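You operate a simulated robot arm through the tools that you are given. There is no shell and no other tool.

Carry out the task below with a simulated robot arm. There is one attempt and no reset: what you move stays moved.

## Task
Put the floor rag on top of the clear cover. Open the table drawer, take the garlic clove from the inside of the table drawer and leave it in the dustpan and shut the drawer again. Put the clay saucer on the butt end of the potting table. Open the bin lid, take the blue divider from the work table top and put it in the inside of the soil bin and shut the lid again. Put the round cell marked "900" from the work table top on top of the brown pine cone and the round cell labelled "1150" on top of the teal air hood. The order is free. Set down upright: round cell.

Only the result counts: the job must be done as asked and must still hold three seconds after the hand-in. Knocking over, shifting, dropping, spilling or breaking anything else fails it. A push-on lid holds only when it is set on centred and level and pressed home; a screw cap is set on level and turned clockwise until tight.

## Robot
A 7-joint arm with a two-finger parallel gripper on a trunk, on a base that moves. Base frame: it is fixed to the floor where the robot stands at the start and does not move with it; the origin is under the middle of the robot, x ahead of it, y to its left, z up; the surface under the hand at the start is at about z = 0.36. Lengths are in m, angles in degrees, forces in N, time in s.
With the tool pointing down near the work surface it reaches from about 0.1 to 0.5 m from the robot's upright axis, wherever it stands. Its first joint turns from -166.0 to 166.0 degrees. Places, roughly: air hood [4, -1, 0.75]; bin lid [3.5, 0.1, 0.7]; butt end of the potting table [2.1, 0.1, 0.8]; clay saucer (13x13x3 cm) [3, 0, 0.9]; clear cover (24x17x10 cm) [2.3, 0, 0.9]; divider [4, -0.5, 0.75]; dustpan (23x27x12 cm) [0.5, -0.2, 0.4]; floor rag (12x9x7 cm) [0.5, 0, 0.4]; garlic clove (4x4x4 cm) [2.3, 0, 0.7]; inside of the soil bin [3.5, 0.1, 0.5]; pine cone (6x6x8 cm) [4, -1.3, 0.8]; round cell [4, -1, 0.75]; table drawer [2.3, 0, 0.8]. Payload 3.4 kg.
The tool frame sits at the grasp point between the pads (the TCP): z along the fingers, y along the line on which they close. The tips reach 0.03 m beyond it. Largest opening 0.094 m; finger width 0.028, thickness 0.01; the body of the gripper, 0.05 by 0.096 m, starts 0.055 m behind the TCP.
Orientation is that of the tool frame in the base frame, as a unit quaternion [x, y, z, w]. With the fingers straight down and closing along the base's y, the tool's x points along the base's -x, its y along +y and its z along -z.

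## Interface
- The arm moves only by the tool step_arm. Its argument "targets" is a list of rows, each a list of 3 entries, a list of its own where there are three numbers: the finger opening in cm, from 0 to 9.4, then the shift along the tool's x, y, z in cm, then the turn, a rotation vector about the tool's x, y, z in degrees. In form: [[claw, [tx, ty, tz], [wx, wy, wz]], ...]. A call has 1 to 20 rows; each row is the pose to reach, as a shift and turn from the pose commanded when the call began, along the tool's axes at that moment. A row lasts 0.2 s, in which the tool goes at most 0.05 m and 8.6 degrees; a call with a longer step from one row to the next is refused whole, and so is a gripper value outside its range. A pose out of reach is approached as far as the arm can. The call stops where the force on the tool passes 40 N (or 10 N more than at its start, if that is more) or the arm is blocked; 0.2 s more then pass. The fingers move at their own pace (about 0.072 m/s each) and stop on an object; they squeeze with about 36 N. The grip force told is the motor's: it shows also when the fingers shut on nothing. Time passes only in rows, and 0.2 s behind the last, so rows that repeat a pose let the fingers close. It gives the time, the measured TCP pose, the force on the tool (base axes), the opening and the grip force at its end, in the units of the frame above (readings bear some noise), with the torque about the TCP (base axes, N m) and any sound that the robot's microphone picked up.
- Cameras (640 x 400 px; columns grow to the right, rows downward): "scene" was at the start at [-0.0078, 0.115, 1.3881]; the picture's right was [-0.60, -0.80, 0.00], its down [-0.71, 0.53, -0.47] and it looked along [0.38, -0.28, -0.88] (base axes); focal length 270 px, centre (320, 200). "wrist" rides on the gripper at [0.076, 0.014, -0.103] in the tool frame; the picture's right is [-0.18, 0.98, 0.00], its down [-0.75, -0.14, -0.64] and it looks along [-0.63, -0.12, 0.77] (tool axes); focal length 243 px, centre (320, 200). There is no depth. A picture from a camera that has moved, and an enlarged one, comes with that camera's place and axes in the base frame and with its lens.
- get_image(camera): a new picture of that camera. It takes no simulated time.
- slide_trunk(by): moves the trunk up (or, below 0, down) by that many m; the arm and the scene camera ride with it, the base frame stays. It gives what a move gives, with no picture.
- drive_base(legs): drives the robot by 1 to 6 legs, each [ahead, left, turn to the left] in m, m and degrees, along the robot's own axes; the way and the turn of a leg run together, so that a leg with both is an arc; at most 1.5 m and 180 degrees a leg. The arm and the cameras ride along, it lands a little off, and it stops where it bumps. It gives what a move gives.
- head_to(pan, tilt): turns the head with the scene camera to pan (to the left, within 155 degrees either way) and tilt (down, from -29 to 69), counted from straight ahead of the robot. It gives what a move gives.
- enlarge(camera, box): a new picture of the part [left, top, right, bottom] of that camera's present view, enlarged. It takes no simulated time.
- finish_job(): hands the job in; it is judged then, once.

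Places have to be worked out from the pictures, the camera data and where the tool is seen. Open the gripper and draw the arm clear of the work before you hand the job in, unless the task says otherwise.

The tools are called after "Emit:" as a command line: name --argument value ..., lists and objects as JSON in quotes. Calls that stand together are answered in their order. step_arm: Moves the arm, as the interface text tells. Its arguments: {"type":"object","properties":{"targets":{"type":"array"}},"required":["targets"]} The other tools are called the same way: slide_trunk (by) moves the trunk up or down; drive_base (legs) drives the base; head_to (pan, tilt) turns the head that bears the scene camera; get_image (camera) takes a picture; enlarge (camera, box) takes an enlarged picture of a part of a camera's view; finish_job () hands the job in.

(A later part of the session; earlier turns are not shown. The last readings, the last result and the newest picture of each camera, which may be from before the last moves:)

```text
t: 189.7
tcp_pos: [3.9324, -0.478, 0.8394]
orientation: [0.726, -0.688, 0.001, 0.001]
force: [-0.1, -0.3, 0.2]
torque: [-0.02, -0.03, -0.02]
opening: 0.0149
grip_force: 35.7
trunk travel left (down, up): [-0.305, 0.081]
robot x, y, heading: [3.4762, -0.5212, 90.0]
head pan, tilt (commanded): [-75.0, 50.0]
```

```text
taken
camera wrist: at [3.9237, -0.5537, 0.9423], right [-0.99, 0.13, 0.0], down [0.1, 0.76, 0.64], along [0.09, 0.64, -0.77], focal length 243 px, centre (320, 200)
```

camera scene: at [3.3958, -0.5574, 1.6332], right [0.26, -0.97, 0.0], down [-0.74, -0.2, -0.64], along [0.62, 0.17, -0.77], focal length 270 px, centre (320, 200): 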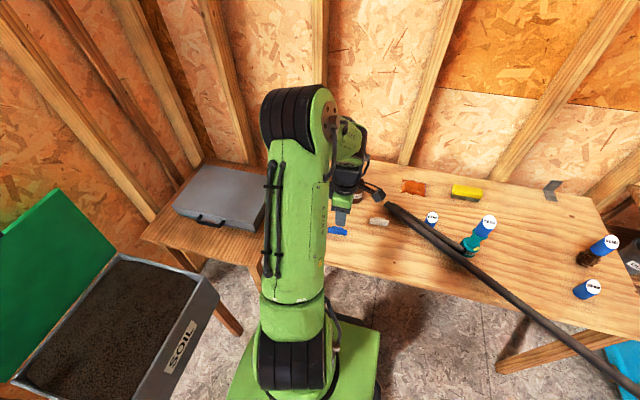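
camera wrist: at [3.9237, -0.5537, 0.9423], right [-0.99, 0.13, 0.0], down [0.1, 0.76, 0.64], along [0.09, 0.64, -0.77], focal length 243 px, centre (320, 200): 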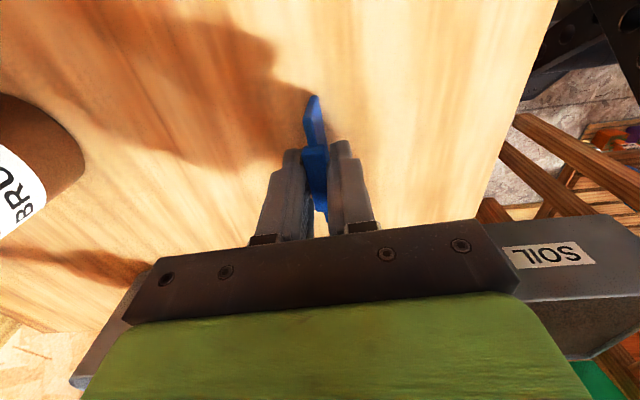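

Gripped (1.5 cm). I lift straight up.

Emit:
step_arm --targets '[[0, [0, 0, -2], [0, 0, 0]], [0, [0, 0, -6], [0, 0, 0]], [0, [0, 0, -10], [0, 0, 0]], [0, [0, 0, -14], [0, 0, 0]], [0, [0, 0, -18], [0, 0, 0]], [0, [0, 0, -20], [0, 0, 0]]]'

Emit:
get_image --camera "wrist"

Emit:
get_image --camera "scene"

```text
t: 191.1
tcp_pos: [3.9323, -0.4768, 1.0394]
orientation: [0.726, -0.688, 0.001, 0.0]
force: [0.1, 0.8, 0.0]
torque: [0.01, -0.03, 0.0]
opening: 0.0148
grip_force: 35.9
trunk travel left (down, up): [-0.305, 0.081]
robot x, y, heading: [3.4704, -0.5181, 90.0]
head pan, tilt (commanded): [-75.0, 50.0]
```

```text
taken
camera wrist: at [3.9223, -0.5525, 1.143], right [-0.99, 0.13, 0.0], down [0.1, 0.76, 0.64], along [0.09, 0.64, -0.77], focal length 243 px, centre (320, 200)
```

wrist: 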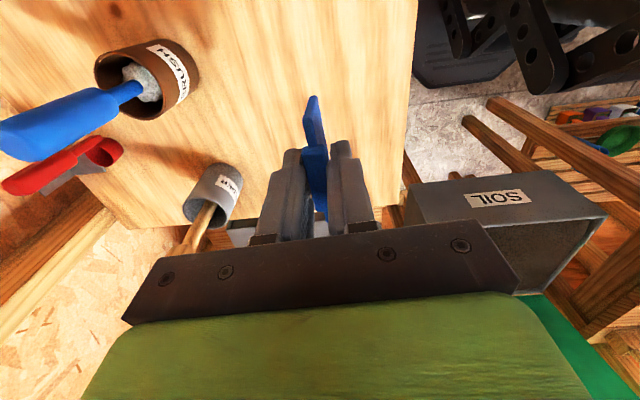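

```text
taken
camera scene: at [3.3957, -0.5574, 1.6332], right [0.26, -0.97, 0.0], down [-0.74, -0.2, -0.64], along [0.62, 0.17, -0.77], focal length 270 px, centre (320, 200)
```

scene: 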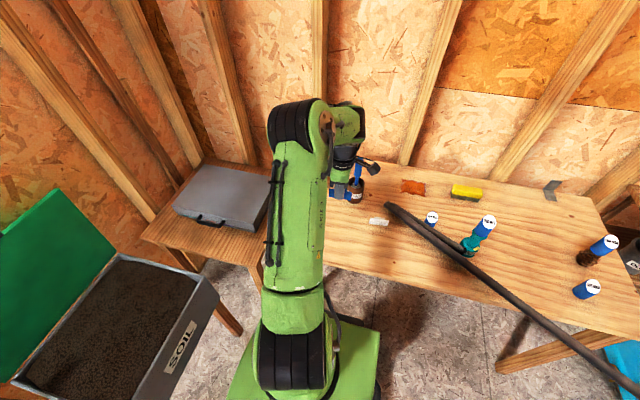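

I swing the arm back along an arc toward the bin, keeping the height.

Emit:
step_arm --targets '[[0, [-3.38, 2.42, 0], [0, 0, 0]], [0, [-6.76, 4.85, 0], [0, 0, 0]], [0, [-10.14, 7.27, 0], [0, 0, 0]], [0, [-13.5, 9.7, 0], [0, 0, 0]], [0, [-16.9, 12.1, 0], [0, 0, 0]], [0, [-20.3, 14.5, 0], [0, 0, 0]], [0, [-23.65, 16.97, 0], [0, 0, 0]], [0, [-25.6, 20.6, 0], [0, 0, 0]], [0, [-27.5, 24.2, 0], [0, 0, 0]], [0, [-29.4, 27.8, 0], [0, 0, 0]], [0, [-31.3, 31.4, 0], [0, 0, 0]], [0, [-33.2, 35, 0], [0, 0, 0]], [0, [-35.1, 38.7, 0], [0, 0, 0]], [0, [-37, 42.3, 0], [0, 0, 0]]]'

Emit:
head_to --pan 0 --tilt 50

Emit:
get_image --camera "wrist"

Emit:
get_image --camera "scene"

```text
t: 194.1
tcp_pos: [3.4894, -0.1316, 1.0397]
orientation: [0.726, -0.688, 0.001, -0.001]
force: [-0.8, -0.2, 0.3]
torque: [0.0, 0.0, 0.0]
opening: 0.015
grip_force: 35.8
trunk travel left (down, up): [-0.305, 0.081]
robot x, y, heading: [3.4746, -0.5156, 89.9]
head pan, tilt (commanded): [-75.0, 50.0]
```

```text
t: 195.6
tcp_pos: [3.4917, -0.1328, 1.0418]
orientation: [0.726, -0.687, 0.001, -0.001]
force: [0.2, 0.4, 0.1]
torque: [-0.01, -0.03, -0.02]
opening: 0.0148
grip_force: 36.3
trunk travel left (down, up): [-0.305, 0.081]
robot x, y, heading: [3.4695, -0.5195, 89.9]
head pan, tilt (commanded): [0.0, 50.0]
```

```text
taken
camera wrist: at [3.4814, -0.2079, 1.1437], right [-0.99, 0.13, 0.0], down [0.1, 0.76, 0.64], along [0.09, 0.64, -0.77], focal length 243 px, centre (320, 200)
```

wrist: 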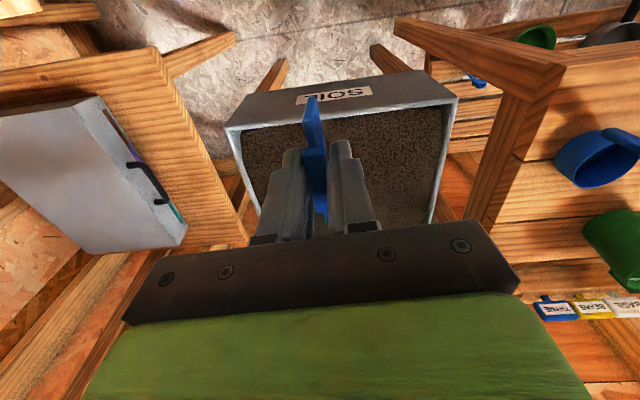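

```text
taken
camera scene: at [3.3214, -0.5002, 1.6332], right [1.0, 0.0, 0.0], down [0.0, -0.77, -0.64], along [0.0, 0.64, -0.77], focal length 270 px, centre (320, 200)
```

scene: 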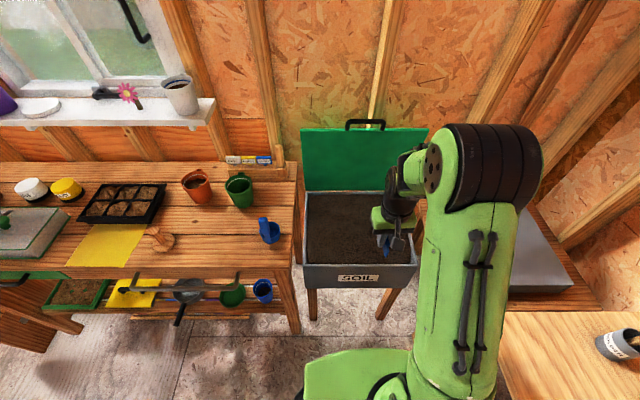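

Over the bin's front now. I move to about (3.475, 0.08) above the soil and begin to lower.

Emit:
step_arm --targets '[[0, [-4.3, 0.1, 0], [0, 0, 0]], [0, [-8.6, 0.2, 0], [0, 0, 0]], [0, [-12.9, 0.3, 0], [0, 0, 0]], [0, [-17.1, 0.4, 1], [0, 0, 0]], [0, [-21.3, 0.5, 3], [0, 0, 0]], [0, [-21.3, 0.5, 7.5], [0, 0, 0]], [0, [-21.3, 0.5, 12], [0, 0, 0]], [0, [-21.3, 0.5, 16.5], [0, 0, 0]], [0, [-21.3, 0.5, 21], [0, 0, 0]]]'

Emit:
get_image --camera "wrist"

Emit:
get_image --camera "scene"

```text
t: 197.6
tcp_pos: [3.4737, 0.0677, 0.8423]
orientation: [0.727, -0.687, 0.001, 0.0]
force: [0.3, -0.2, -0.3]
torque: [0.0, 0.01, -0.02]
opening: 0.0147
grip_force: 36.9
out of reach, approached as far as the arm can: row 8, 9
trunk travel left (down, up): [-0.305, 0.081]
robot x, y, heading: [3.4723, -0.5193, 89.8]
head pan, tilt (commanded): [0.0, 50.0]
```

```text
taken
camera wrist: at [3.463, -0.0084, 0.946], right [-0.99, 0.13, 0.0], down [0.1, 0.76, 0.64], along [0.09, 0.64, -0.77], focal length 243 px, centre (320, 200)
```

wrist: 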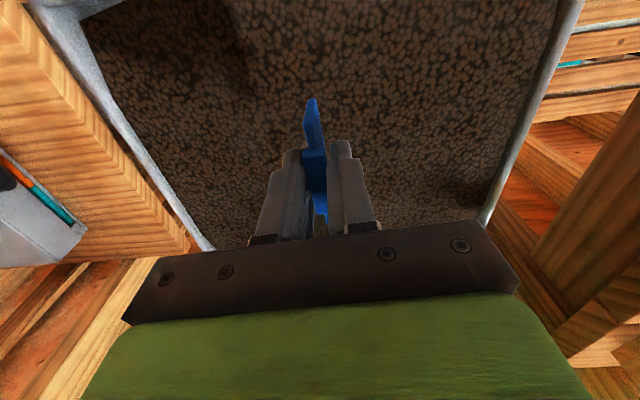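

```text
taken
camera scene: at [3.3208, -0.4996, 1.6332], right [1.0, 0.0, 0.0], down [0.0, -0.77, -0.64], along [0.0, 0.64, -0.77], focal length 270 px, centre (320, 200)
```

scene: 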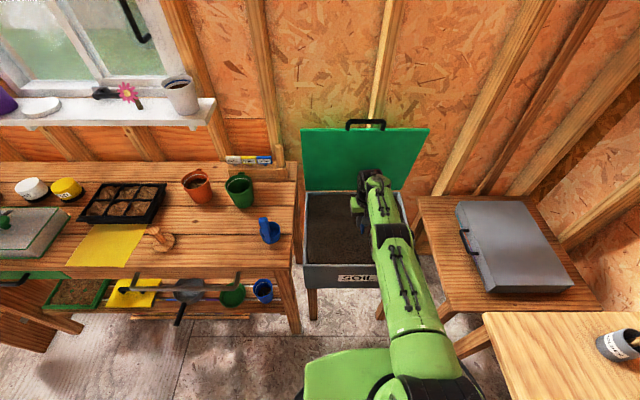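

Reach limit there; I come back 4 cm and use the trunk to lower into the bin.

Emit:
step_arm --targets '[[0, [2, 0, -0.5], [0, 0, 0]], [0, [4, 0, -1], [0, 0, 0]]]'

Emit:
slide_trunk --by -0.09

Emit:
get_image --camera "wrist"

Emit:
get_image --camera "scene"

```text
t: 198.2
tcp_pos: [3.4754, 0.0269, 0.8546]
orientation: [0.727, -0.687, 0.001, -0.001]
force: [-0.3, 0.3, 0.0]
torque: [0.02, -0.03, 0.03]
opening: 0.0146
grip_force: 35.5
out of reach, approached as far as the arm can: row 1
trunk travel left (down, up): [-0.305, 0.081]
robot x, y, heading: [3.4704, -0.5184, 90.2]
head pan, tilt (commanded): [0.0, 50.0]
```

```text
t: 199.4
tcp_pos: [3.4763, 0.0266, 0.7642]
orientation: [0.727, -0.687, 0.0, 0.0]
force: [-0.5, -0.2, -0.6]
torque: [0.04, 0.01, -0.01]
opening: 0.0146
grip_force: 36.0
trunk travel left (down, up): [-0.215, 0.171]
robot x, y, heading: [3.4714, -0.5138, 90.1]
head pan, tilt (commanded): [0.0, 50.0]
```

```text
taken
camera wrist: at [3.4658, -0.0487, 0.867], right [-0.99, 0.13, 0.0], down [0.1, 0.76, 0.64], along [0.09, 0.64, -0.77], focal length 243 px, centre (320, 200)
```

wrist: 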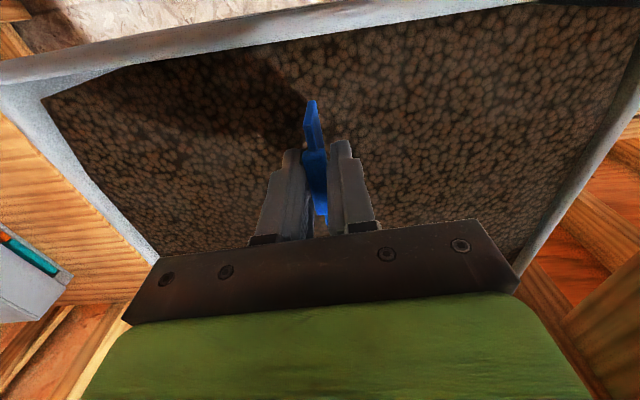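

```text
taken
camera scene: at [3.3213, -0.5003, 1.5432], right [1.0, 0.0, 0.0], down [0.0, -0.77, -0.64], along [0.0, 0.64, -0.77], focal length 270 px, centre (320, 200)
```

scene: 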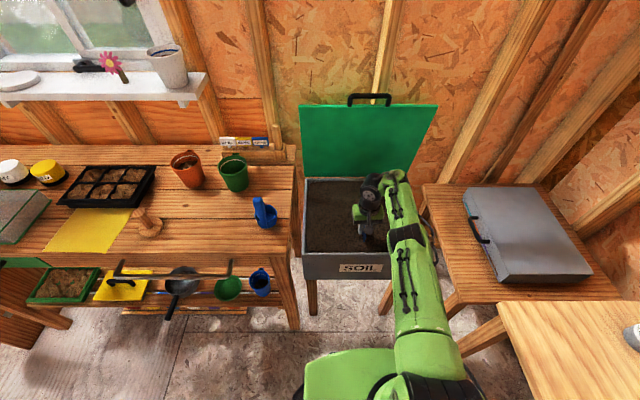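

I continue lowering in small trunk steps, watching the force.

Emit:
slide_trunk --by -0.04

Emit:
slide_trunk --by -0.03

Emit:
get_image --camera "wrist"

```text
t: 200.2
tcp_pos: [3.4746, 0.027, 0.7244]
orientation: [0.727, -0.687, 0.001, 0.0]
force: [0.3, 0.2, -0.5]
torque: [0.0, 0.0, 0.03]
opening: 0.0151
grip_force: 36.1
trunk travel left (down, up): [-0.175, 0.211]
robot x, y, heading: [3.4713, -0.5174, 90.3]
head pan, tilt (commanded): [0.0, 50.0]
```

```text
t: 201.0
tcp_pos: [3.4746, 0.0275, 0.6952]
orientation: [0.726, -0.687, 0.002, 0.0]
force: [0.0, 0.0, 0.3]
torque: [-0.01, -0.01, -0.01]
opening: 0.0152
grip_force: 36.0
trunk travel left (down, up): [-0.145, 0.241]
robot x, y, heading: [3.4677, -0.5221, 90.0]
head pan, tilt (commanded): [0.0, 50.0]
```

```text
taken
camera wrist: at [3.4658, -0.0488, 0.7976], right [-0.99, 0.13, 0.0], down [0.1, 0.76, 0.64], along [0.09, 0.64, -0.77], focal length 243 px, centre (320, 200)
```

wrist: 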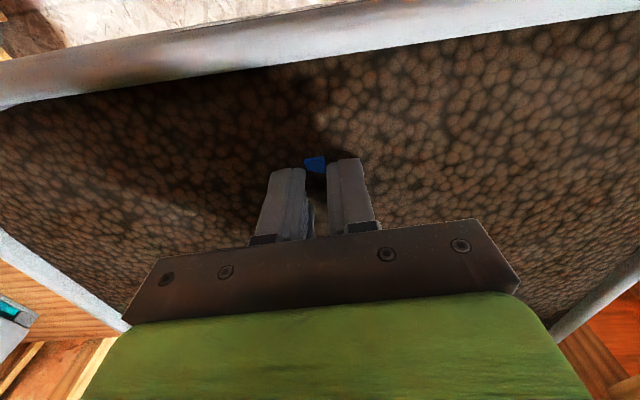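

No resistance: the soil seems not solid at this depth. I raise a bit, go 5 cm further in from the front wall, and lower more with the trunk for a gentle release.

Emit:
step_arm --targets '[[0, [0, 0, -2], [0, 0, 0]], [0, [-2.5, 0, -4], [0, 0, 0]], [0, [-5, 0, -4], [0, 0, 0]], [0, [-5.5, 0, -4], [0, 0, 0]]]'

Emit:
slide_trunk --by -0.08

Emit:
get_image --camera "wrist"

Emit:
get_image --camera "scene"

```text
t: 202.0
tcp_pos: [3.4732, 0.0703, 0.7331]
orientation: [0.727, -0.687, 0.002, 0.001]
force: [-0.1, 0.2, -0.5]
torque: [-0.01, 0.0, -0.02]
opening: 0.0148
grip_force: 36.2
out of reach, approached as far as the arm can: row 4
trunk travel left (down, up): [-0.145, 0.241]
robot x, y, heading: [3.4698, -0.5186, 89.7]
head pan, tilt (commanded): [0.0, 50.0]
```

```text
t: 203.2
tcp_pos: [3.4729, 0.0711, 0.6518]
orientation: [0.727, -0.687, 0.0, 0.0]
force: [0.2, -0.6, -0.8]
torque: [-0.01, 0.0, -0.01]
opening: 0.0151
grip_force: 36.3
trunk travel left (down, up): [-0.065, 0.321]
robot x, y, heading: [3.4758, -0.5222, 90.0]
head pan, tilt (commanded): [0.0, 50.0]
```

```text
taken
camera wrist: at [3.4628, -0.004, 0.7558], right [-0.99, 0.13, 0.0], down [0.1, 0.76, 0.64], along [0.09, 0.64, -0.77], focal length 243 px, centre (320, 200)
```

wrist: 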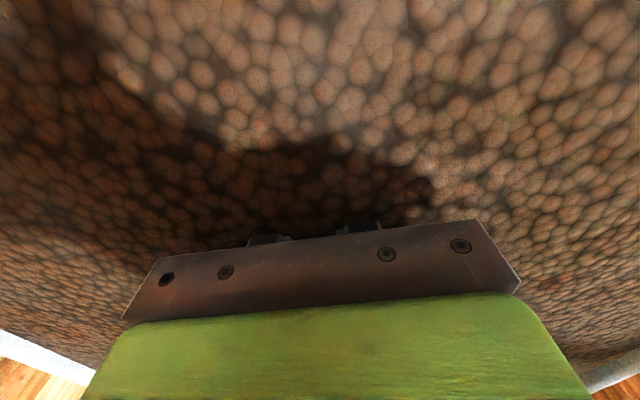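

```text
taken
camera scene: at [3.3213, -0.5003, 1.3928], right [1.0, 0.0, 0.0], down [0.0, -0.77, -0.64], along [0.0, 0.64, -0.77], focal length 270 px, centre (320, 200)
```

scene: 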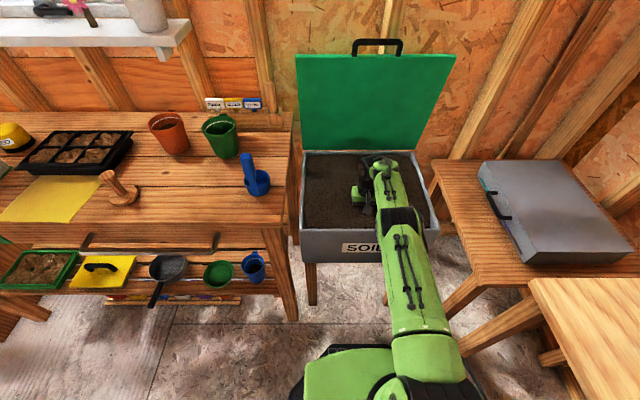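

The soil is only visual; I lower 3 cm more (watching the forearm over the rim) and then release.

Emit:
slide_trunk --by -0.03

Emit:
step_arm --targets '[[1.5, [0, 0, 0], [0, 0, 0]], [2.5, [0, 0, 0], [0, 0, 0]], [3.5, [0, 0, 0], [0, 0, 0]], [4, [0, 0, 0], [0, 0, 0]]]'

Emit:
slide_trunk --by 0.2

Emit:
get_image --camera "wrist"

Emit:
get_image --camera "scene"

```text
t: 203.9
tcp_pos: [3.4724, 0.0714, 0.6228]
orientation: [0.726, -0.687, 0.001, 0.0]
force: [0.3, -0.4, 0.2]
torque: [-0.02, -0.01, 0.01]
opening: 0.0152
grip_force: 36.2
trunk travel left (down, up): [-0.035, 0.351]
robot x, y, heading: [3.4713, -0.5195, 90.0]
head pan, tilt (commanded): [0.0, 50.0]
```

```text
t: 204.9
tcp_pos: [3.4715, 0.0717, 0.6232]
orientation: [0.726, -0.687, 0.001, 0.0]
force: [-0.1, 0.5, 0.7]
torque: [-0.02, -0.05, 0.04]
opening: 0.0401
grip_force: 0.0
trunk travel left (down, up): [-0.035, 0.351]
robot x, y, heading: [3.468, -0.5202, 90.4]
head pan, tilt (commanded): [0.0, 50.0]
```

```text
t: 207.1
tcp_pos: [3.473, 0.072, 0.8231]
orientation: [0.727, -0.687, 0.0, -0.001]
force: [-0.2, -0.4, 0.2]
torque: [-0.02, 0.02, -0.01]
opening: 0.0401
grip_force: 0.1
trunk travel left (down, up): [-0.235, 0.151]
robot x, y, heading: [3.4733, -0.5167, 89.8]
head pan, tilt (commanded): [0.0, 50.0]
```

```text
taken
camera wrist: at [3.4627, -0.004, 0.9259], right [-0.99, 0.13, 0.0], down [0.1, 0.76, 0.64], along [0.09, 0.64, -0.77], focal length 243 px, centre (320, 200)
```

wrist: 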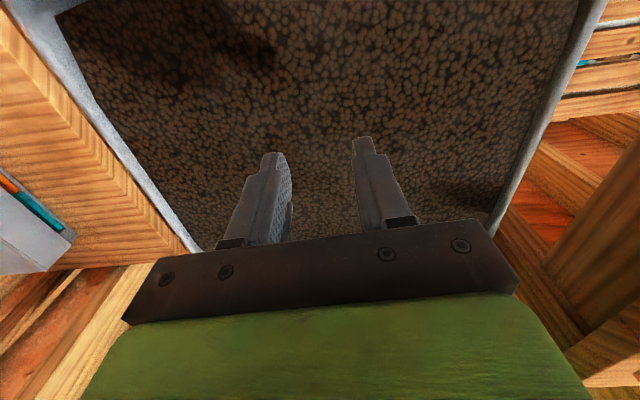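

```text
taken
camera scene: at [3.3212, -0.5001, 1.5632], right [1.0, 0.0, 0.0], down [0.0, -0.77, -0.64], along [0.0, 0.64, -0.77], focal length 270 px, centre (320, 200)
```

scene: 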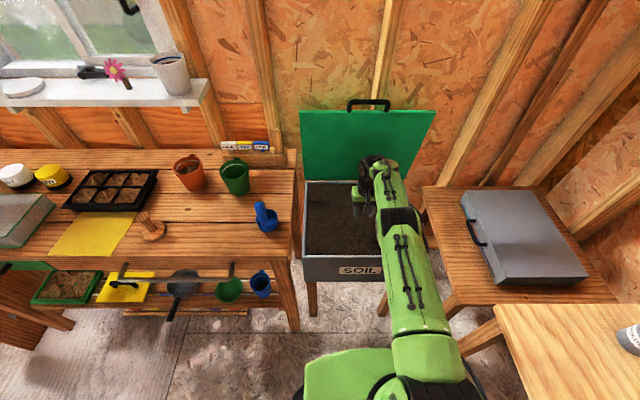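

The divider is in the bin. Now to shut the lid: I back out, raise, and turn the tool to point forward so I can grip the handle at the top of the open lid.

Emit:
step_arm --targets '[[3, [2, 0, -3], [0, 0, 0]], [3, [4, 0, -6], [0, 0, 0]], [3, [7, 0, -9], [0, 0, 0]], [3, [10, 0, -12], [0, 0, 0]], [3, [13, 0, -14], [0, 0, -7]], [3, [13, 0, -14], [0, 0, -15]], [3, [13, 0, -14], [0, 0, -23]], [3, [13, 0, -14], [0, 0, -31]], [3, [13, 0, -14], [0, 0, -39]], [3, [13, 0, -14], [0, 0, -47]], [3, [13, 0, -14], [0, 0, -55]], [3, [13, 0, -14], [0, 0, -63]], [3, [13, 0, -14], [0, 0, -71]], [3, [13, 0, -14], [0, 0, -79]], [3, [13, 0, -14], [0, 0, -87]]]'

Emit:
step_arm --targets '[[3, [0, 0, 0], [8, 0, 0]], [3, [0, 0, 0], [16, 0, 0]], [3, [0, 0, 0], [24, 0, 0]], [3, [0, 0, 0], [32, 0, 0]], [3, [0, 0, 0], [40, 0, 0]], [3, [0, 0, 0], [48, 0, 0]], [3, [0, 0, 0], [56, 0, 0]], [3, [0, 0, 0], [64, 0, 0]], [3, [0, 0, 0], [72, 0, 0]], [3, [0, 0, 0], [80, 0, 0]], [3, [0, 0, 0], [85, 0, 0]]]'

Emit:
get_image --camera "wrist"

Emit:
get_image --camera "scene"

```text
t: 210.3
tcp_pos: [3.4797, -0.0574, 0.9622]
orientation: [1.0, 0.003, 0.001, 0.002]
force: [0.2, -0.5, -0.2]
torque: [0.03, 0.01, 0.01]
opening: 0.0298
grip_force: 0.1
trunk travel left (down, up): [-0.235, 0.151]
robot x, y, heading: [3.4721, -0.5192, 89.9]
head pan, tilt (commanded): [0.0, 50.0]
```

```text
t: 212.7
tcp_pos: [3.4797, -0.0593, 0.9639]
orientation: [0.737, 0.002, 0.0, -0.676]
force: [0.3, -0.3, 0.3]
torque: [-0.04, 0.03, 0.0]
opening: 0.0298
grip_force: 0.1
out of reach, approached as far as the arm can: row 9
trunk travel left (down, up): [-0.235, 0.151]
robot x, y, heading: [3.4721, -0.5167, 89.9]
head pan, tilt (commanded): [0.0, 50.0]
```

```text
taken
camera wrist: at [3.5575, -0.1603, 0.9589], right [-0.18, -0.09, -0.98], down [-0.75, -0.63, 0.19], along [-0.63, 0.77, 0.05], focal length 243 px, centre (320, 200)
```

wrist: 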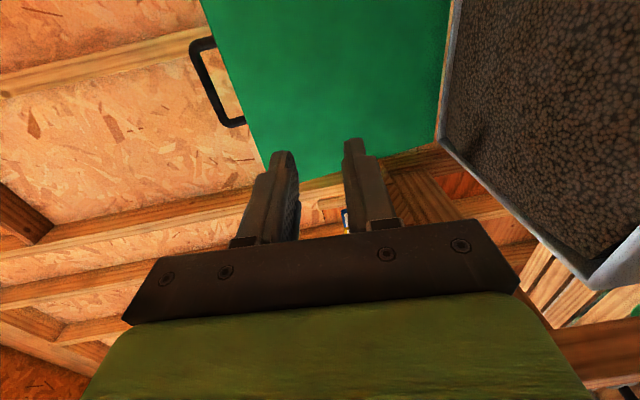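

```text
taken
camera scene: at [3.3221, -0.5002, 1.5632], right [1.0, 0.0, 0.0], down [0.0, -0.77, -0.64], along [0.0, 0.64, -0.77], focal length 270 px, centre (320, 200)
```

scene: 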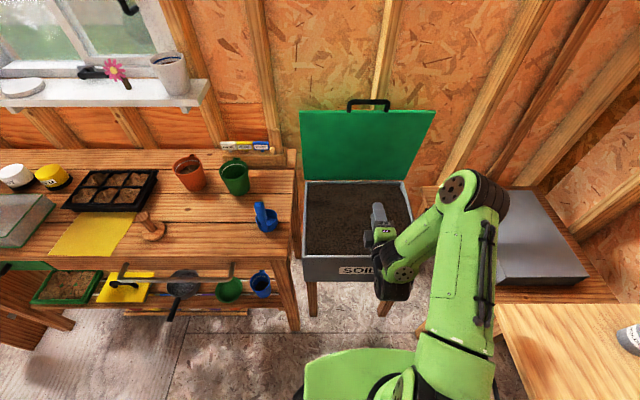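

I zoom in on the handle in both cameras to locate the bar.

Emit:
enlarge --camera "scene" --box '[290, 80, 450, 240]'

Emit:
enlarge --camera "wrist" --box '[160, 10, 320, 150]'

```text
2.50 times, centred on (370, 160) of scene
camera zoom: at [3.3221, -0.5002, 1.5632], right [1.0, 0.0, 0.0], down [0.0, -0.77, -0.64], along [0.0, 0.64, -0.77], focal length 674 px, centre (195, 300)
```

zoom: 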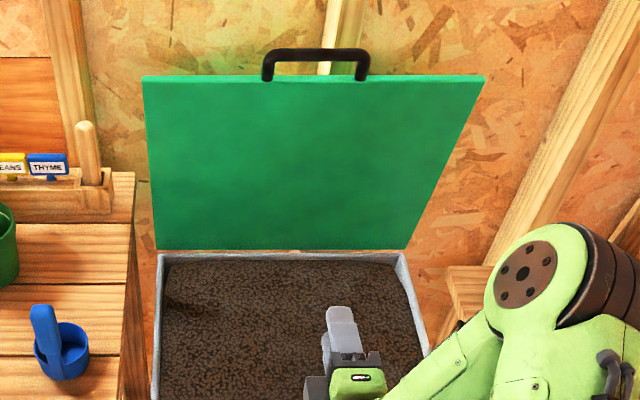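

```text
2.86 times, centred on (240, 80) of wrist
camera zoom: at [3.5575, -0.1603, 0.9589], right [-0.18, -0.09, -0.98], down [-0.75, -0.63, 0.19], along [-0.63, 0.77, 0.05], focal length 693 px, centre (549, 543)
```

zoom: 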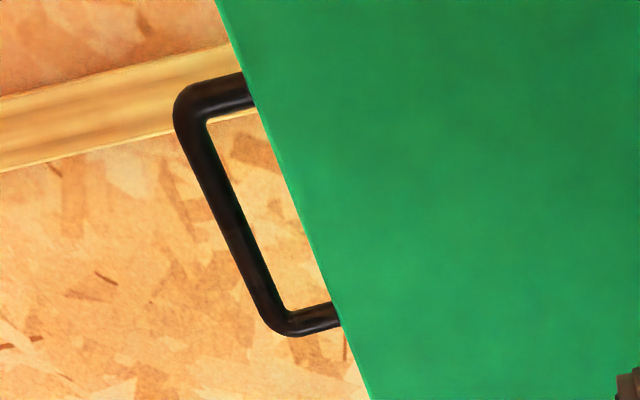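

Bar at ≈ (3.471, 0.265, 1.116). I drive 8 cm closer, then raise the open fingers to that level and approach to 5 cm short.

Emit:
drive_base --legs '[[0.08, 0, 0]]'

Emit:
step_arm --targets '[[3, [-0.3, -4.98, -0.44], [0, 0, 0]], [3, [-0.6, -9.6, -0.8], [0, 0, 0]], [3, [-0.8, -14, -1.2], [0, 0, 0]], [3, [-0.8, -15.4, 2.5], [0, 0, 0]], [3, [-0.8, -15.9, 6.5], [0, 0, 0]], [3, [-0.8, -16.3, 10.5], [0, 0, 0]], [3, [-0.8, -16.6, 14.5], [0, 0, 0]]]'

Emit:
get_image --camera "wrist"

Emit:
get_image --camera "scene"

```text
t: 213.8
tcp_pos: [3.4795, 0.0245, 0.9623]
orientation: [0.738, 0.002, 0.0, -0.675]
force: [-0.3, 0.4, -0.4]
torque: [0.01, 0.02, -0.01]
opening: 0.0299
grip_force: 0.1
trunk travel left (down, up): [-0.235, 0.151]
robot x, y, heading: [3.4737, -0.438, 90.1]
head pan, tilt (commanded): [0.0, 50.0]
```

```text
t: 215.3
tcp_pos: [3.4703, 0.1844, 1.1159]
orientation: [0.738, 0.002, 0.0, -0.675]
force: [-0.5, -0.3, -0.3]
torque: [-0.01, -0.02, 0.01]
opening: 0.0301
grip_force: 0.1
out of reach, approached as far as the arm can: row 3
trunk travel left (down, up): [-0.235, 0.151]
robot x, y, heading: [3.4738, -0.4397, 90.2]
head pan, tilt (commanded): [0.0, 50.0]
```

```text
taken
camera wrist: at [3.5477, 0.0825, 1.1123], right [-0.18, -0.09, -0.98], down [-0.75, -0.63, 0.2], along [-0.63, 0.77, 0.05], focal length 243 px, centre (320, 200)
```

wrist: 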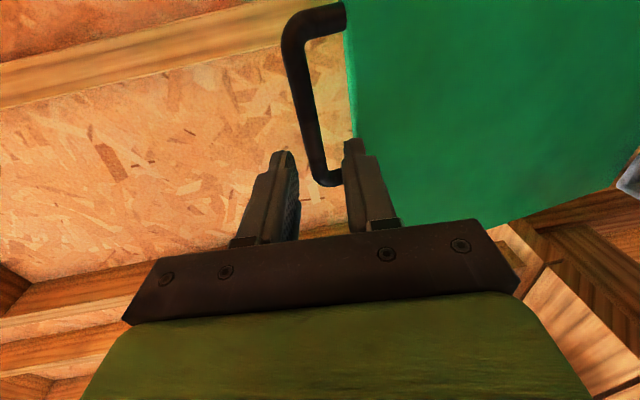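

```text
taken
camera scene: at [3.3212, -0.4184, 1.5631], right [1.0, 0.0, 0.0], down [0.0, -0.77, -0.64], along [0.0, 0.64, -0.77], focal length 270 px, centre (320, 200)
```

scene: 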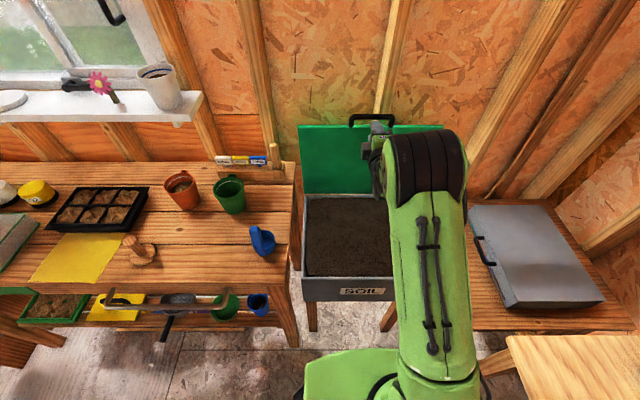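

The bar (z ≈ 1.115) sits between the finger lines. I move forward 6.5 cm so the bar is between the pads.

Emit:
step_arm --targets '[[3, [0, -0.5, 2.5], [0, 0, 0]], [3, [0, -0.8, 4.5], [0, 0, 0]], [3, [0, -0.97, 6.5], [0, 0, 0]]]'

Emit:
get_image --camera "wrist"

```text
t: 216.2
tcp_pos: [3.471, 0.2495, 1.1196]
orientation: [0.738, 0.003, 0.0, -0.675]
force: [0.5, -0.3, -0.5]
torque: [0.03, 0.0, 0.02]
opening: 0.0298
grip_force: 0.1
trunk travel left (down, up): [-0.235, 0.151]
robot x, y, heading: [3.4767, -0.4388, 90.0]
head pan, tilt (commanded): [0.0, 50.0]
```

```text
taken
camera wrist: at [3.5478, 0.148, 1.1145], right [-0.18, -0.09, -0.98], down [-0.75, -0.63, 0.2], along [-0.63, 0.77, 0.05], focal length 243 px, centre (320, 200)
```

wrist: 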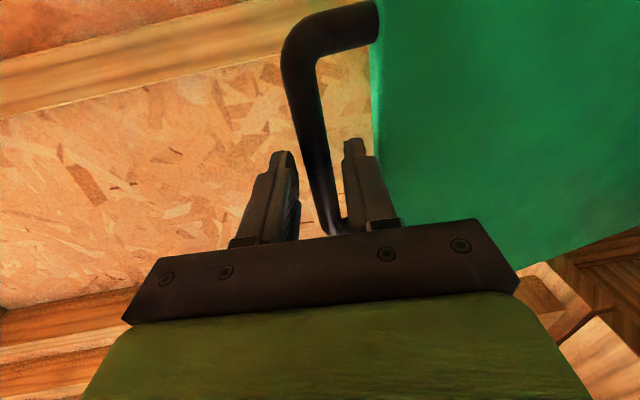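

The bar is between the pads. I close on it and pull the lid back along its arc, to about 50°.

Emit:
step_arm --targets '[[1.5, [0, 0, 0], [0, 0, 0]], [0, [0, 0, 0], [0, 0, 0]], [0, [0, 0, 0], [0, 0, 0]], [0, [0, 1.11, -3.52], [0, 0, 0]], [0, [0, 2.52, -6.92], [0, 0, 0]], [0, [0, 4.2, -10.17], [0, 0, 0]], [0, [0, 6.18, -13.31], [0, 0, 0]], [0, [0, 8.44, -16.22], [0, 0, 0]], [0, [0, 10.93, -18.92], [0, 0, 0]]]'

Emit:
get_image --camera "wrist"

Emit:
get_image --camera "scene"

```text
t: 218.2
tcp_pos: [3.4717, 0.0465, 1.0306]
orientation: [0.736, 0.002, 0.0, -0.677]
force: [-6.8, -7.3, 11.5]
torque: [0.31, 1.09, 0.56]
opening: 0.0156
grip_force: 44.8
trunk travel left (down, up): [-0.235, 0.151]
robot x, y, heading: [3.4722, -0.4389, 90.0]
head pan, tilt (commanded): [0.0, 50.0]
```

```text
taken
camera wrist: at [3.5486, -0.055, 1.0247], right [-0.18, -0.08, -0.98], down [-0.75, -0.63, 0.19], along [-0.63, 0.77, 0.05], focal length 243 px, centre (320, 200)
```

wrist: 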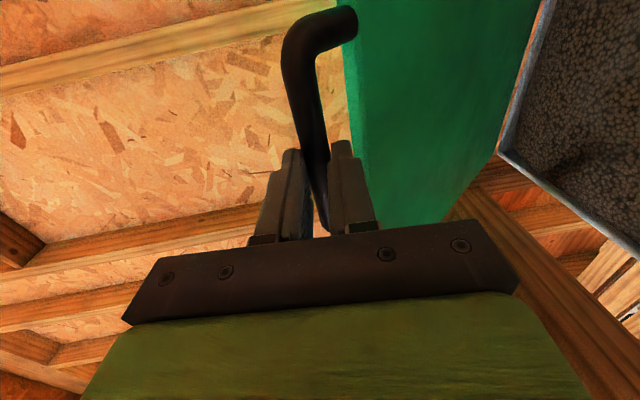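

```text
taken
camera scene: at [3.32, -0.4226, 1.5631], right [1.0, 0.0, 0.0], down [0.0, -0.76, -0.64], along [0.0, 0.64, -0.76], focal length 270 px, centre (320, 200)
```

scene: 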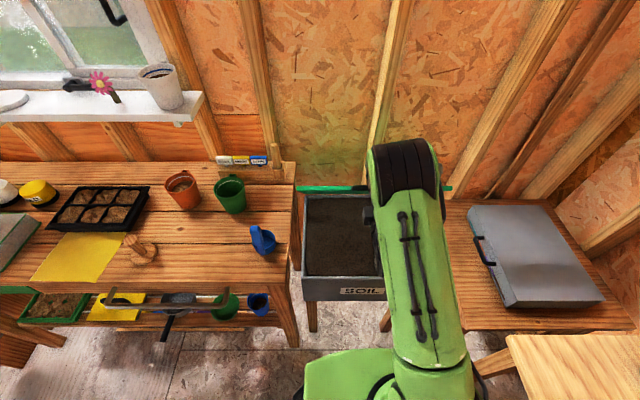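

The lid follows, about 50°. I keep on along the arc to about 25°.

Emit:
step_arm --targets '[[0, [0, 2.72, -2.49], [0, 0, 0]], [0, [0, 5.63, -4.73], [0, 0, 0]], [0, [0, 8.76, -6.72], [0, 0, 0]], [0, [0, 12.03, -8.42], [0, 0, 0]], [0, [0, 15.41, -9.8], [0, 0, 0]]]'

Emit:
get_image --camera "wrist"

Emit:
get_image --camera "scene"

```text
t: 219.3
tcp_pos: [3.4718, -0.0143, 0.9677]
orientation: [0.737, 0.003, 0.0, -0.676]
force: [-12.4, -20.9, 11.3]
torque: [0.06, 0.82, 0.11]
opening: 0.0156
grip_force: 44.9
out of reach, approached as far as the arm can: row 3, 4, 5
trunk travel left (down, up): [-0.235, 0.151]
robot x, y, heading: [3.4715, -0.4377, 90.1]
head pan, tilt (commanded): [0.0, 50.0]
```

```text
taken
camera wrist: at [3.5487, -0.1153, 0.9632], right [-0.18, -0.08, -0.98], down [-0.75, -0.63, 0.19], along [-0.63, 0.77, 0.05], focal length 243 px, centre (320, 200)
```

wrist: 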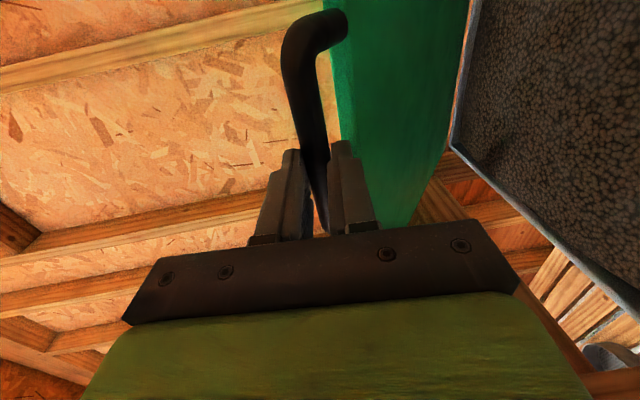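

```text
taken
camera scene: at [3.3189, -0.4251, 1.563], right [1.0, 0.0, 0.0], down [0.0, -0.76, -0.65], along [0.0, 0.65, -0.76], focal length 270 px, centre (320, 200)
```

scene: 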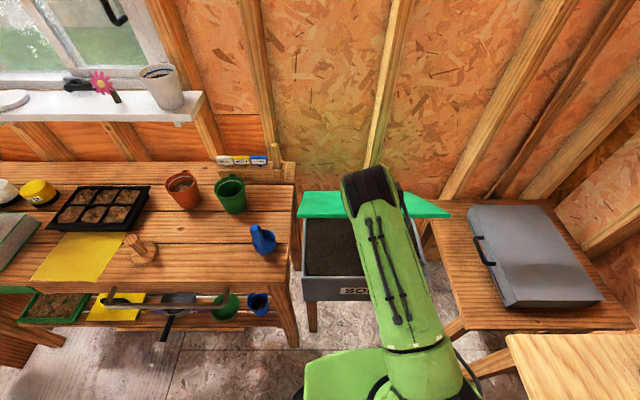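

The arm is too folded to go on. I re-sync the command to the actual pose, open the fingers and back the robot off to free the handle.

Emit:
step_arm --targets '[[0, [0, -4.3, 2.1], [0, 0, 0]], [0, [0, -8.6, 4.3], [0, 0, 0]], [1.5, [0, -8.6, 4.3], [0, 0, 0]], [3, [0, -8.6, 4.3], [0, 0, 0]], [3.4, [0, -8.6, 4.3], [0, 0, 0]]]'

Emit:
drive_base --legs '[[-0.14, 0, 0]]'

Emit:
get_image --camera "wrist"

Emit:
get_image --camera "scene"

```text
t: 219.9
tcp_pos: [3.4711, 0.0283, 1.0139]
orientation: [0.746, 0.0, -0.001, -0.666]
force: [-0.4, 9.9, -14.8]
torque: [-0.39, 0.72, 0.62]
opening: 0.016
grip_force: 45.0
trunk travel left (down, up): [-0.235, 0.151]
robot x, y, heading: [3.4742, -0.4343, 89.8]
head pan, tilt (commanded): [0.0, 50.0]
stopped in row 2: the force on the tool passed its limit at 50 N (the readings are from after the stop); the commanded pose is now the measured one
```

```text
t: 220.7
tcp_pos: [3.4713, 0.0149, 1.0097]
orientation: [0.749, -0.001, 0.0, -0.663]
force: [0.5, 9.6, -15.0]
torque: [-0.42, 0.41, 0.36]
opening: 0.0156
grip_force: 45.4
trunk travel left (down, up): [-0.235, 0.151]
robot x, y, heading: [3.4707, -0.4478, 90.1]
head pan, tilt (commanded): [0.0, 50.0]
stopped in leg 1: the force on the tool passed its limit at 57 N (the readings are from after the stop); the commanded pose is now the measured one
```

```text
taken
camera wrist: at [3.5483, -0.0872, 1.0087], right [-0.19, -0.12, -0.97], down [-0.75, -0.62, 0.22], along [-0.63, 0.78, 0.02], focal length 243 px, centre (320, 200)
```

wrist: 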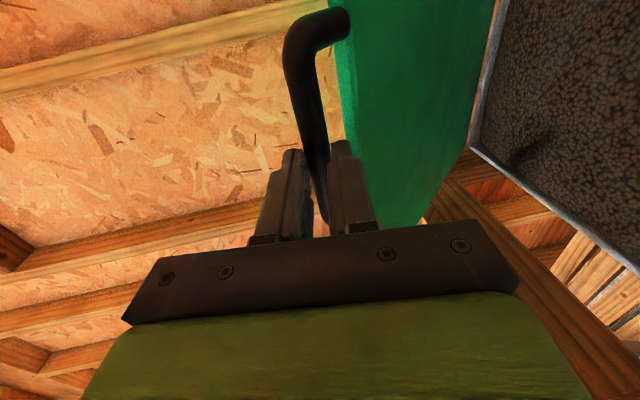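

```text
taken
camera scene: at [3.3215, -0.4269, 1.5631], right [1.0, 0.0, 0.0], down [0.0, -0.77, -0.64], along [0.0, 0.64, -0.77], focal length 270 px, centre (320, 200)
```

scene: 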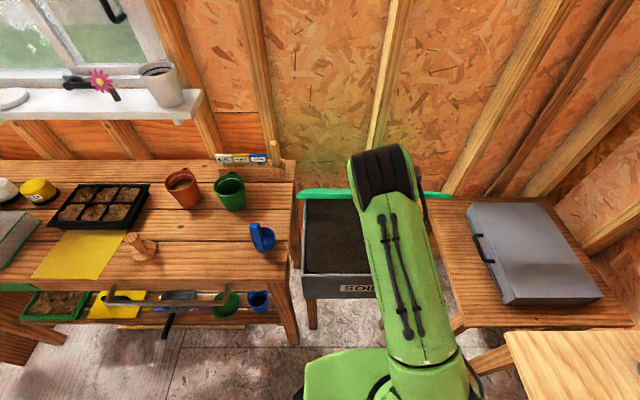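

Still gripping (the stop came before opening). I just open the fingers now, without moving.

Emit:
step_arm --targets '[[1.8, [0, 0, 0], [0, 0, 0]], [2.6, [0, 0, 0], [0, 0, 0]], [3.2, [0, 0, 0], [0, 0, 0]], [3.2, [0, 0, 0], [0, 0, 0]]]'

Emit:
get_image --camera "wrist"

```text
t: 221.7
tcp_pos: [3.471, 0.0126, 1.0125]
orientation: [0.746, -0.001, 0.0, -0.666]
force: [-1.1, 0.0, -0.8]
torque: [0.01, 0.01, -0.03]
opening: 0.032
grip_force: 0.1
trunk travel left (down, up): [-0.235, 0.151]
robot x, y, heading: [3.4714, -0.4497, 89.8]
head pan, tilt (commanded): [0.0, 50.0]
```

```text
taken
camera wrist: at [3.5484, -0.0898, 1.011], right [-0.19, -0.11, -0.98], down [-0.75, -0.62, 0.21], along [-0.63, 0.77, 0.03], focal length 243 px, centre (320, 200)
```

wrist: 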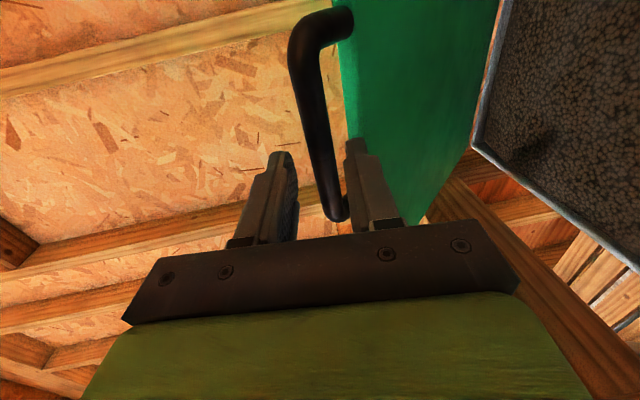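

Freed. I back the base off 15 cm, straight out of the loop.

Emit:
drive_base --legs '[[-0.15, 0, 0]]'

Emit:
get_image --camera "wrist"

Emit:
get_image --camera "scene"

```text
t: 223.0
tcp_pos: [3.4726, -0.1388, 1.0127]
orientation: [0.747, -0.001, 0.0, -0.665]
force: [0.0, -0.1, 0.6]
torque: [-0.07, 0.01, 0.04]
opening: 0.0319
grip_force: 0.1
trunk travel left (down, up): [-0.235, 0.151]
robot x, y, heading: [3.4755, -0.5998, 90.3]
head pan, tilt (commanded): [0.0, 50.0]
```

```text
taken
camera wrist: at [3.5484, -0.2404, 1.0115], right [-0.19, -0.11, -0.98], down [-0.75, -0.62, 0.21], along [-0.63, 0.77, 0.03], focal length 243 px, centre (320, 200)
```

wrist: 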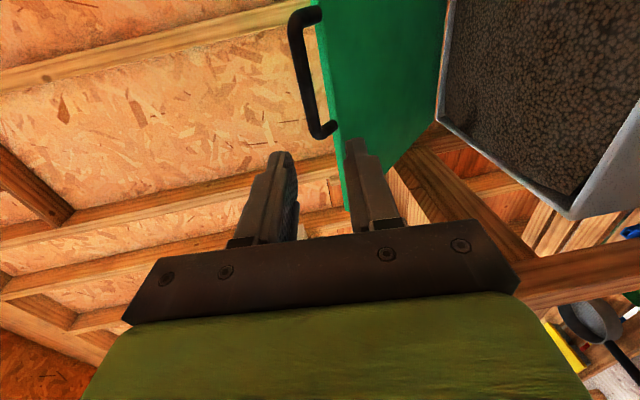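

```text
taken
camera scene: at [3.3213, -0.5829, 1.5631], right [1.0, 0.0, 0.0], down [0.0, -0.77, -0.64], along [0.0, 0.64, -0.77], focal length 270 px, centre (320, 200)
```

scene: 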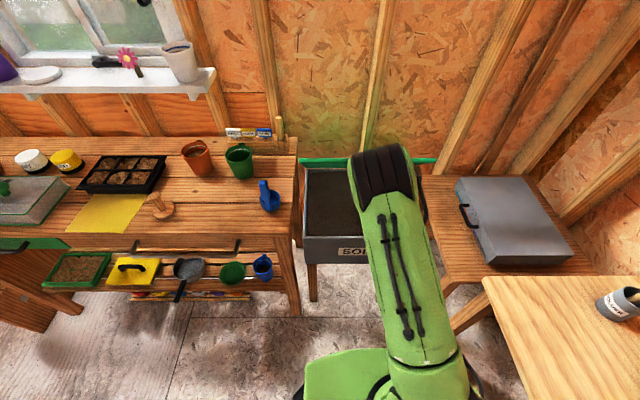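

Lid holds at about 46°. Next I'll press the bar down from above: I turn the tool back to pointing down and yaw to the standard orientation, fingers closed.

Emit:
step_arm --targets '[[2, [0, -1, 0], [-8, 0, 0]], [1, [0, -2, 0], [-16, 0, 0]], [0, [0, -3, 0], [-24, 0, 0]], [0, [0, -4, 0], [-32, 0, 0]], [0, [0, -5, 0], [-40, 0, 0]], [0, [0, -6, 0], [-48, 0, 0]], [0, [0, -7, 0], [-56, 0, 0]], [0, [0, -8, 0], [-64, 0, 0]], [0, [0, -9, 0], [-72, 0, 0]], [0, [0, -9, 0], [-80, 0, 0]], [0, [0, -9, 0], [-83.2, 0, 0]]]'

Emit:
step_arm --targets '[[0, [0, 0, 0], [0, 0, 8]], [0, [0, 0, 0], [0, 0, 16]], [0, [0, 0, 0], [0, 0, 24]], [0, [0, 0, 0], [0, 0, 32]], [0, [0, 0, 0], [0, 0, 40]], [0, [0, 0, 0], [0, 0, 48]], [0, [0, 0, 0], [0, 0, 56]], [0, [0, 0, 0], [0, 0, 64]], [0, [0, 0, 0], [0, 0, 72]], [0, [0, 0, 0], [0, 0, 80]], [0, [0, 0, 0], [0, 0, 88]], [0, [0, 0, 0], [0, 0, 90]]]'

Emit:
get_image --camera "wrist"

Emit:
get_image --camera "scene"

```text
t: 225.4
tcp_pos: [3.4707, -0.1258, 1.1026]
orientation: [1.0, 0.0, -0.002, -0.002]
force: [-0.4, 0.3, -0.1]
torque: [0.02, 0.01, 0.0]
opening: 0.0
grip_force: 33.2
out of reach, approached as far as the arm can: row 2
trunk travel left (down, up): [-0.235, 0.151]
robot x, y, heading: [3.4746, -0.6014, 90.1]
head pan, tilt (commanded): [0.0, 50.0]
```

```text
t: 228.0
tcp_pos: [3.4703, -0.1265, 1.1023]
orientation: [-0.707, 0.708, 0.002, 0.002]
force: [0.0, 0.4, -0.5]
torque: [0.0, 0.0, -0.01]
opening: 0.0
grip_force: 33.0
trunk travel left (down, up): [-0.235, 0.151]
robot x, y, heading: [3.4763, -0.5979, 90.2]
head pan, tilt (commanded): [0.0, 50.0]
```

```text
taken
camera wrist: at [3.4575, -0.2017, 1.2057], right [-0.98, 0.19, 0.0], down [0.14, 0.75, 0.65], along [0.12, 0.63, -0.76], focal length 243 px, centre (320, 200)
```

wrist: 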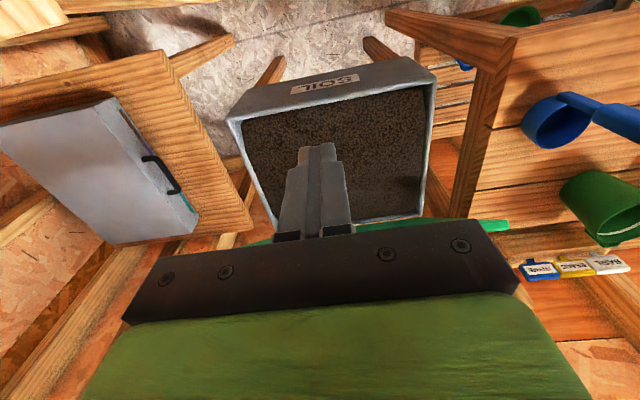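

```text
taken
camera scene: at [3.3213, -0.5808, 1.5631], right [1.0, 0.0, 0.0], down [0.0, -0.77, -0.64], along [0.0, 0.64, -0.77], focal length 270 px, centre (320, 200)
```

scene: 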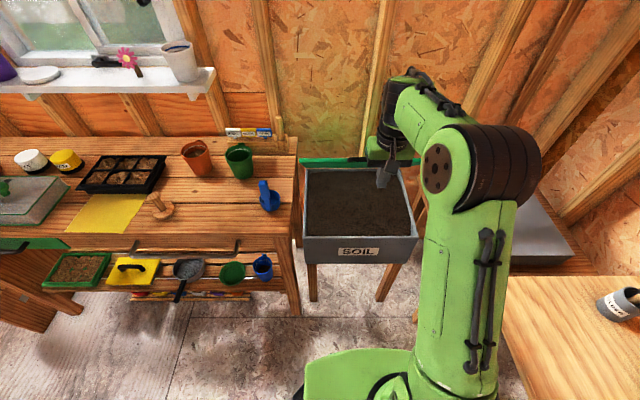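

Lid at about 43°, bar near (0.03, 0.99) in y,z. I drive forward 15 cm so the closed fingertips are above the bar.

Emit:
drive_base --legs '[[0.15, 0, 0]]'

Emit:
get_image --camera "wrist"

Emit:
get_image --camera "scene"

```text
t: 229.4
tcp_pos: [3.4722, 0.025, 1.1032]
orientation: [0.707, -0.707, -0.002, 0.0]
force: [0.4, 0.5, 0.0]
torque: [-0.01, -0.02, 0.01]
opening: 0.0004
grip_force: 33.3
trunk travel left (down, up): [-0.235, 0.151]
robot x, y, heading: [3.4734, -0.4471, 90.0]
head pan, tilt (commanded): [0.0, 50.0]
```

```text
taken
camera wrist: at [3.4581, -0.0506, 1.2051], right [-0.98, 0.18, 0.0], down [0.14, 0.75, 0.64], along [0.12, 0.63, -0.77], focal length 243 px, centre (320, 200)
```

wrist: 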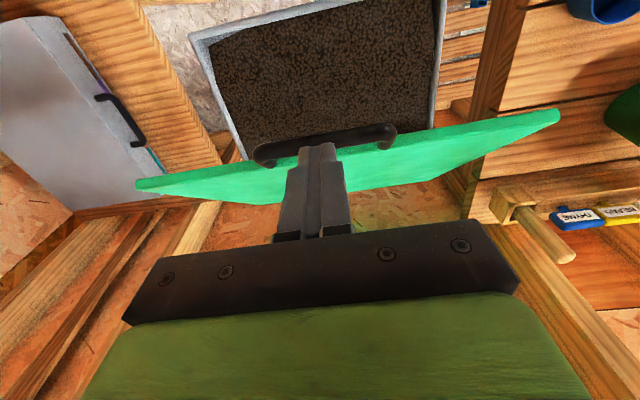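

```text
taken
camera scene: at [3.3215, -0.4291, 1.5631], right [1.0, 0.0, 0.0], down [0.0, -0.77, -0.64], along [0.0, 0.64, -0.77], focal length 270 px, centre (320, 200)
```

scene: 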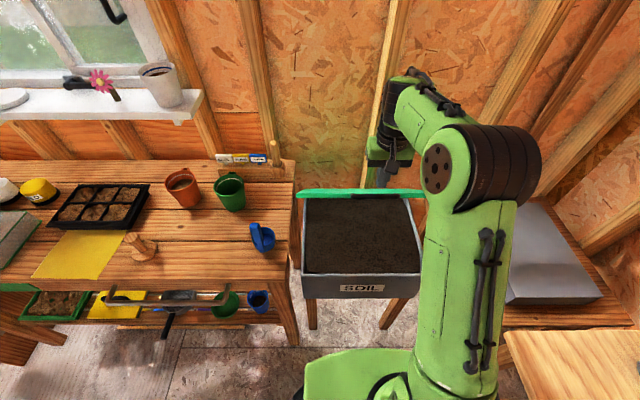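

The bar is at about (y 0.048, z 1.005). I shift 2 cm forward and press down along its arc.

Emit:
step_arm --targets '[[0, [-2.0, 0, 2.8], [0, 0, 0]], [0, [-2.1, 0, 6.3], [0, 0, 0]], [0, [-0.8, 0, 9.0], [0, 0, 0]], [0, [1.1, 0, 11], [0, 0, 0]], [0, [3.1, 0, 13.6], [0, 0, 0]], [0, [5.1, 0, 16.8], [0, 0, 0]]]'

Emit:
get_image --camera "wrist"

Emit:
get_image --camera "scene"

```text
t: 230.8
tcp_pos: [3.4703, -0.0245, 0.936]
orientation: [-0.707, 0.708, 0.002, 0.001]
force: [0.0, -0.7, 0.0]
torque: [-0.04, 0.0, -0.02]
opening: 0.0001
grip_force: 32.4
trunk travel left (down, up): [-0.235, 0.151]
robot x, y, heading: [3.4712, -0.4486, 89.8]
head pan, tilt (commanded): [0.0, 50.0]
```

```text
taken
camera wrist: at [3.4563, -0.1011, 1.0382], right [-0.98, 0.18, 0.0], down [0.14, 0.75, 0.65], along [0.12, 0.64, -0.76], focal length 243 px, centre (320, 200)
```

wrist: 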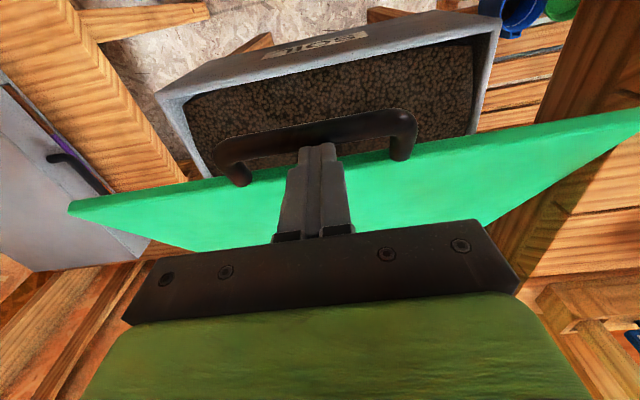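

```text
taken
camera scene: at [3.3213, -0.4305, 1.5631], right [1.0, 0.0, 0.0], down [0.0, -0.77, -0.64], along [0.0, 0.64, -0.77], focal length 270 px, centre (320, 200)
```

scene: 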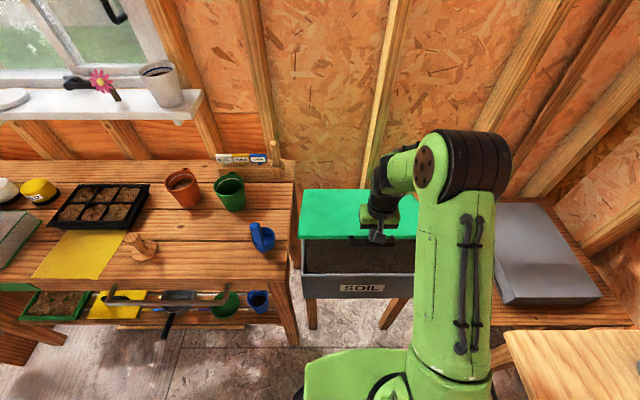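

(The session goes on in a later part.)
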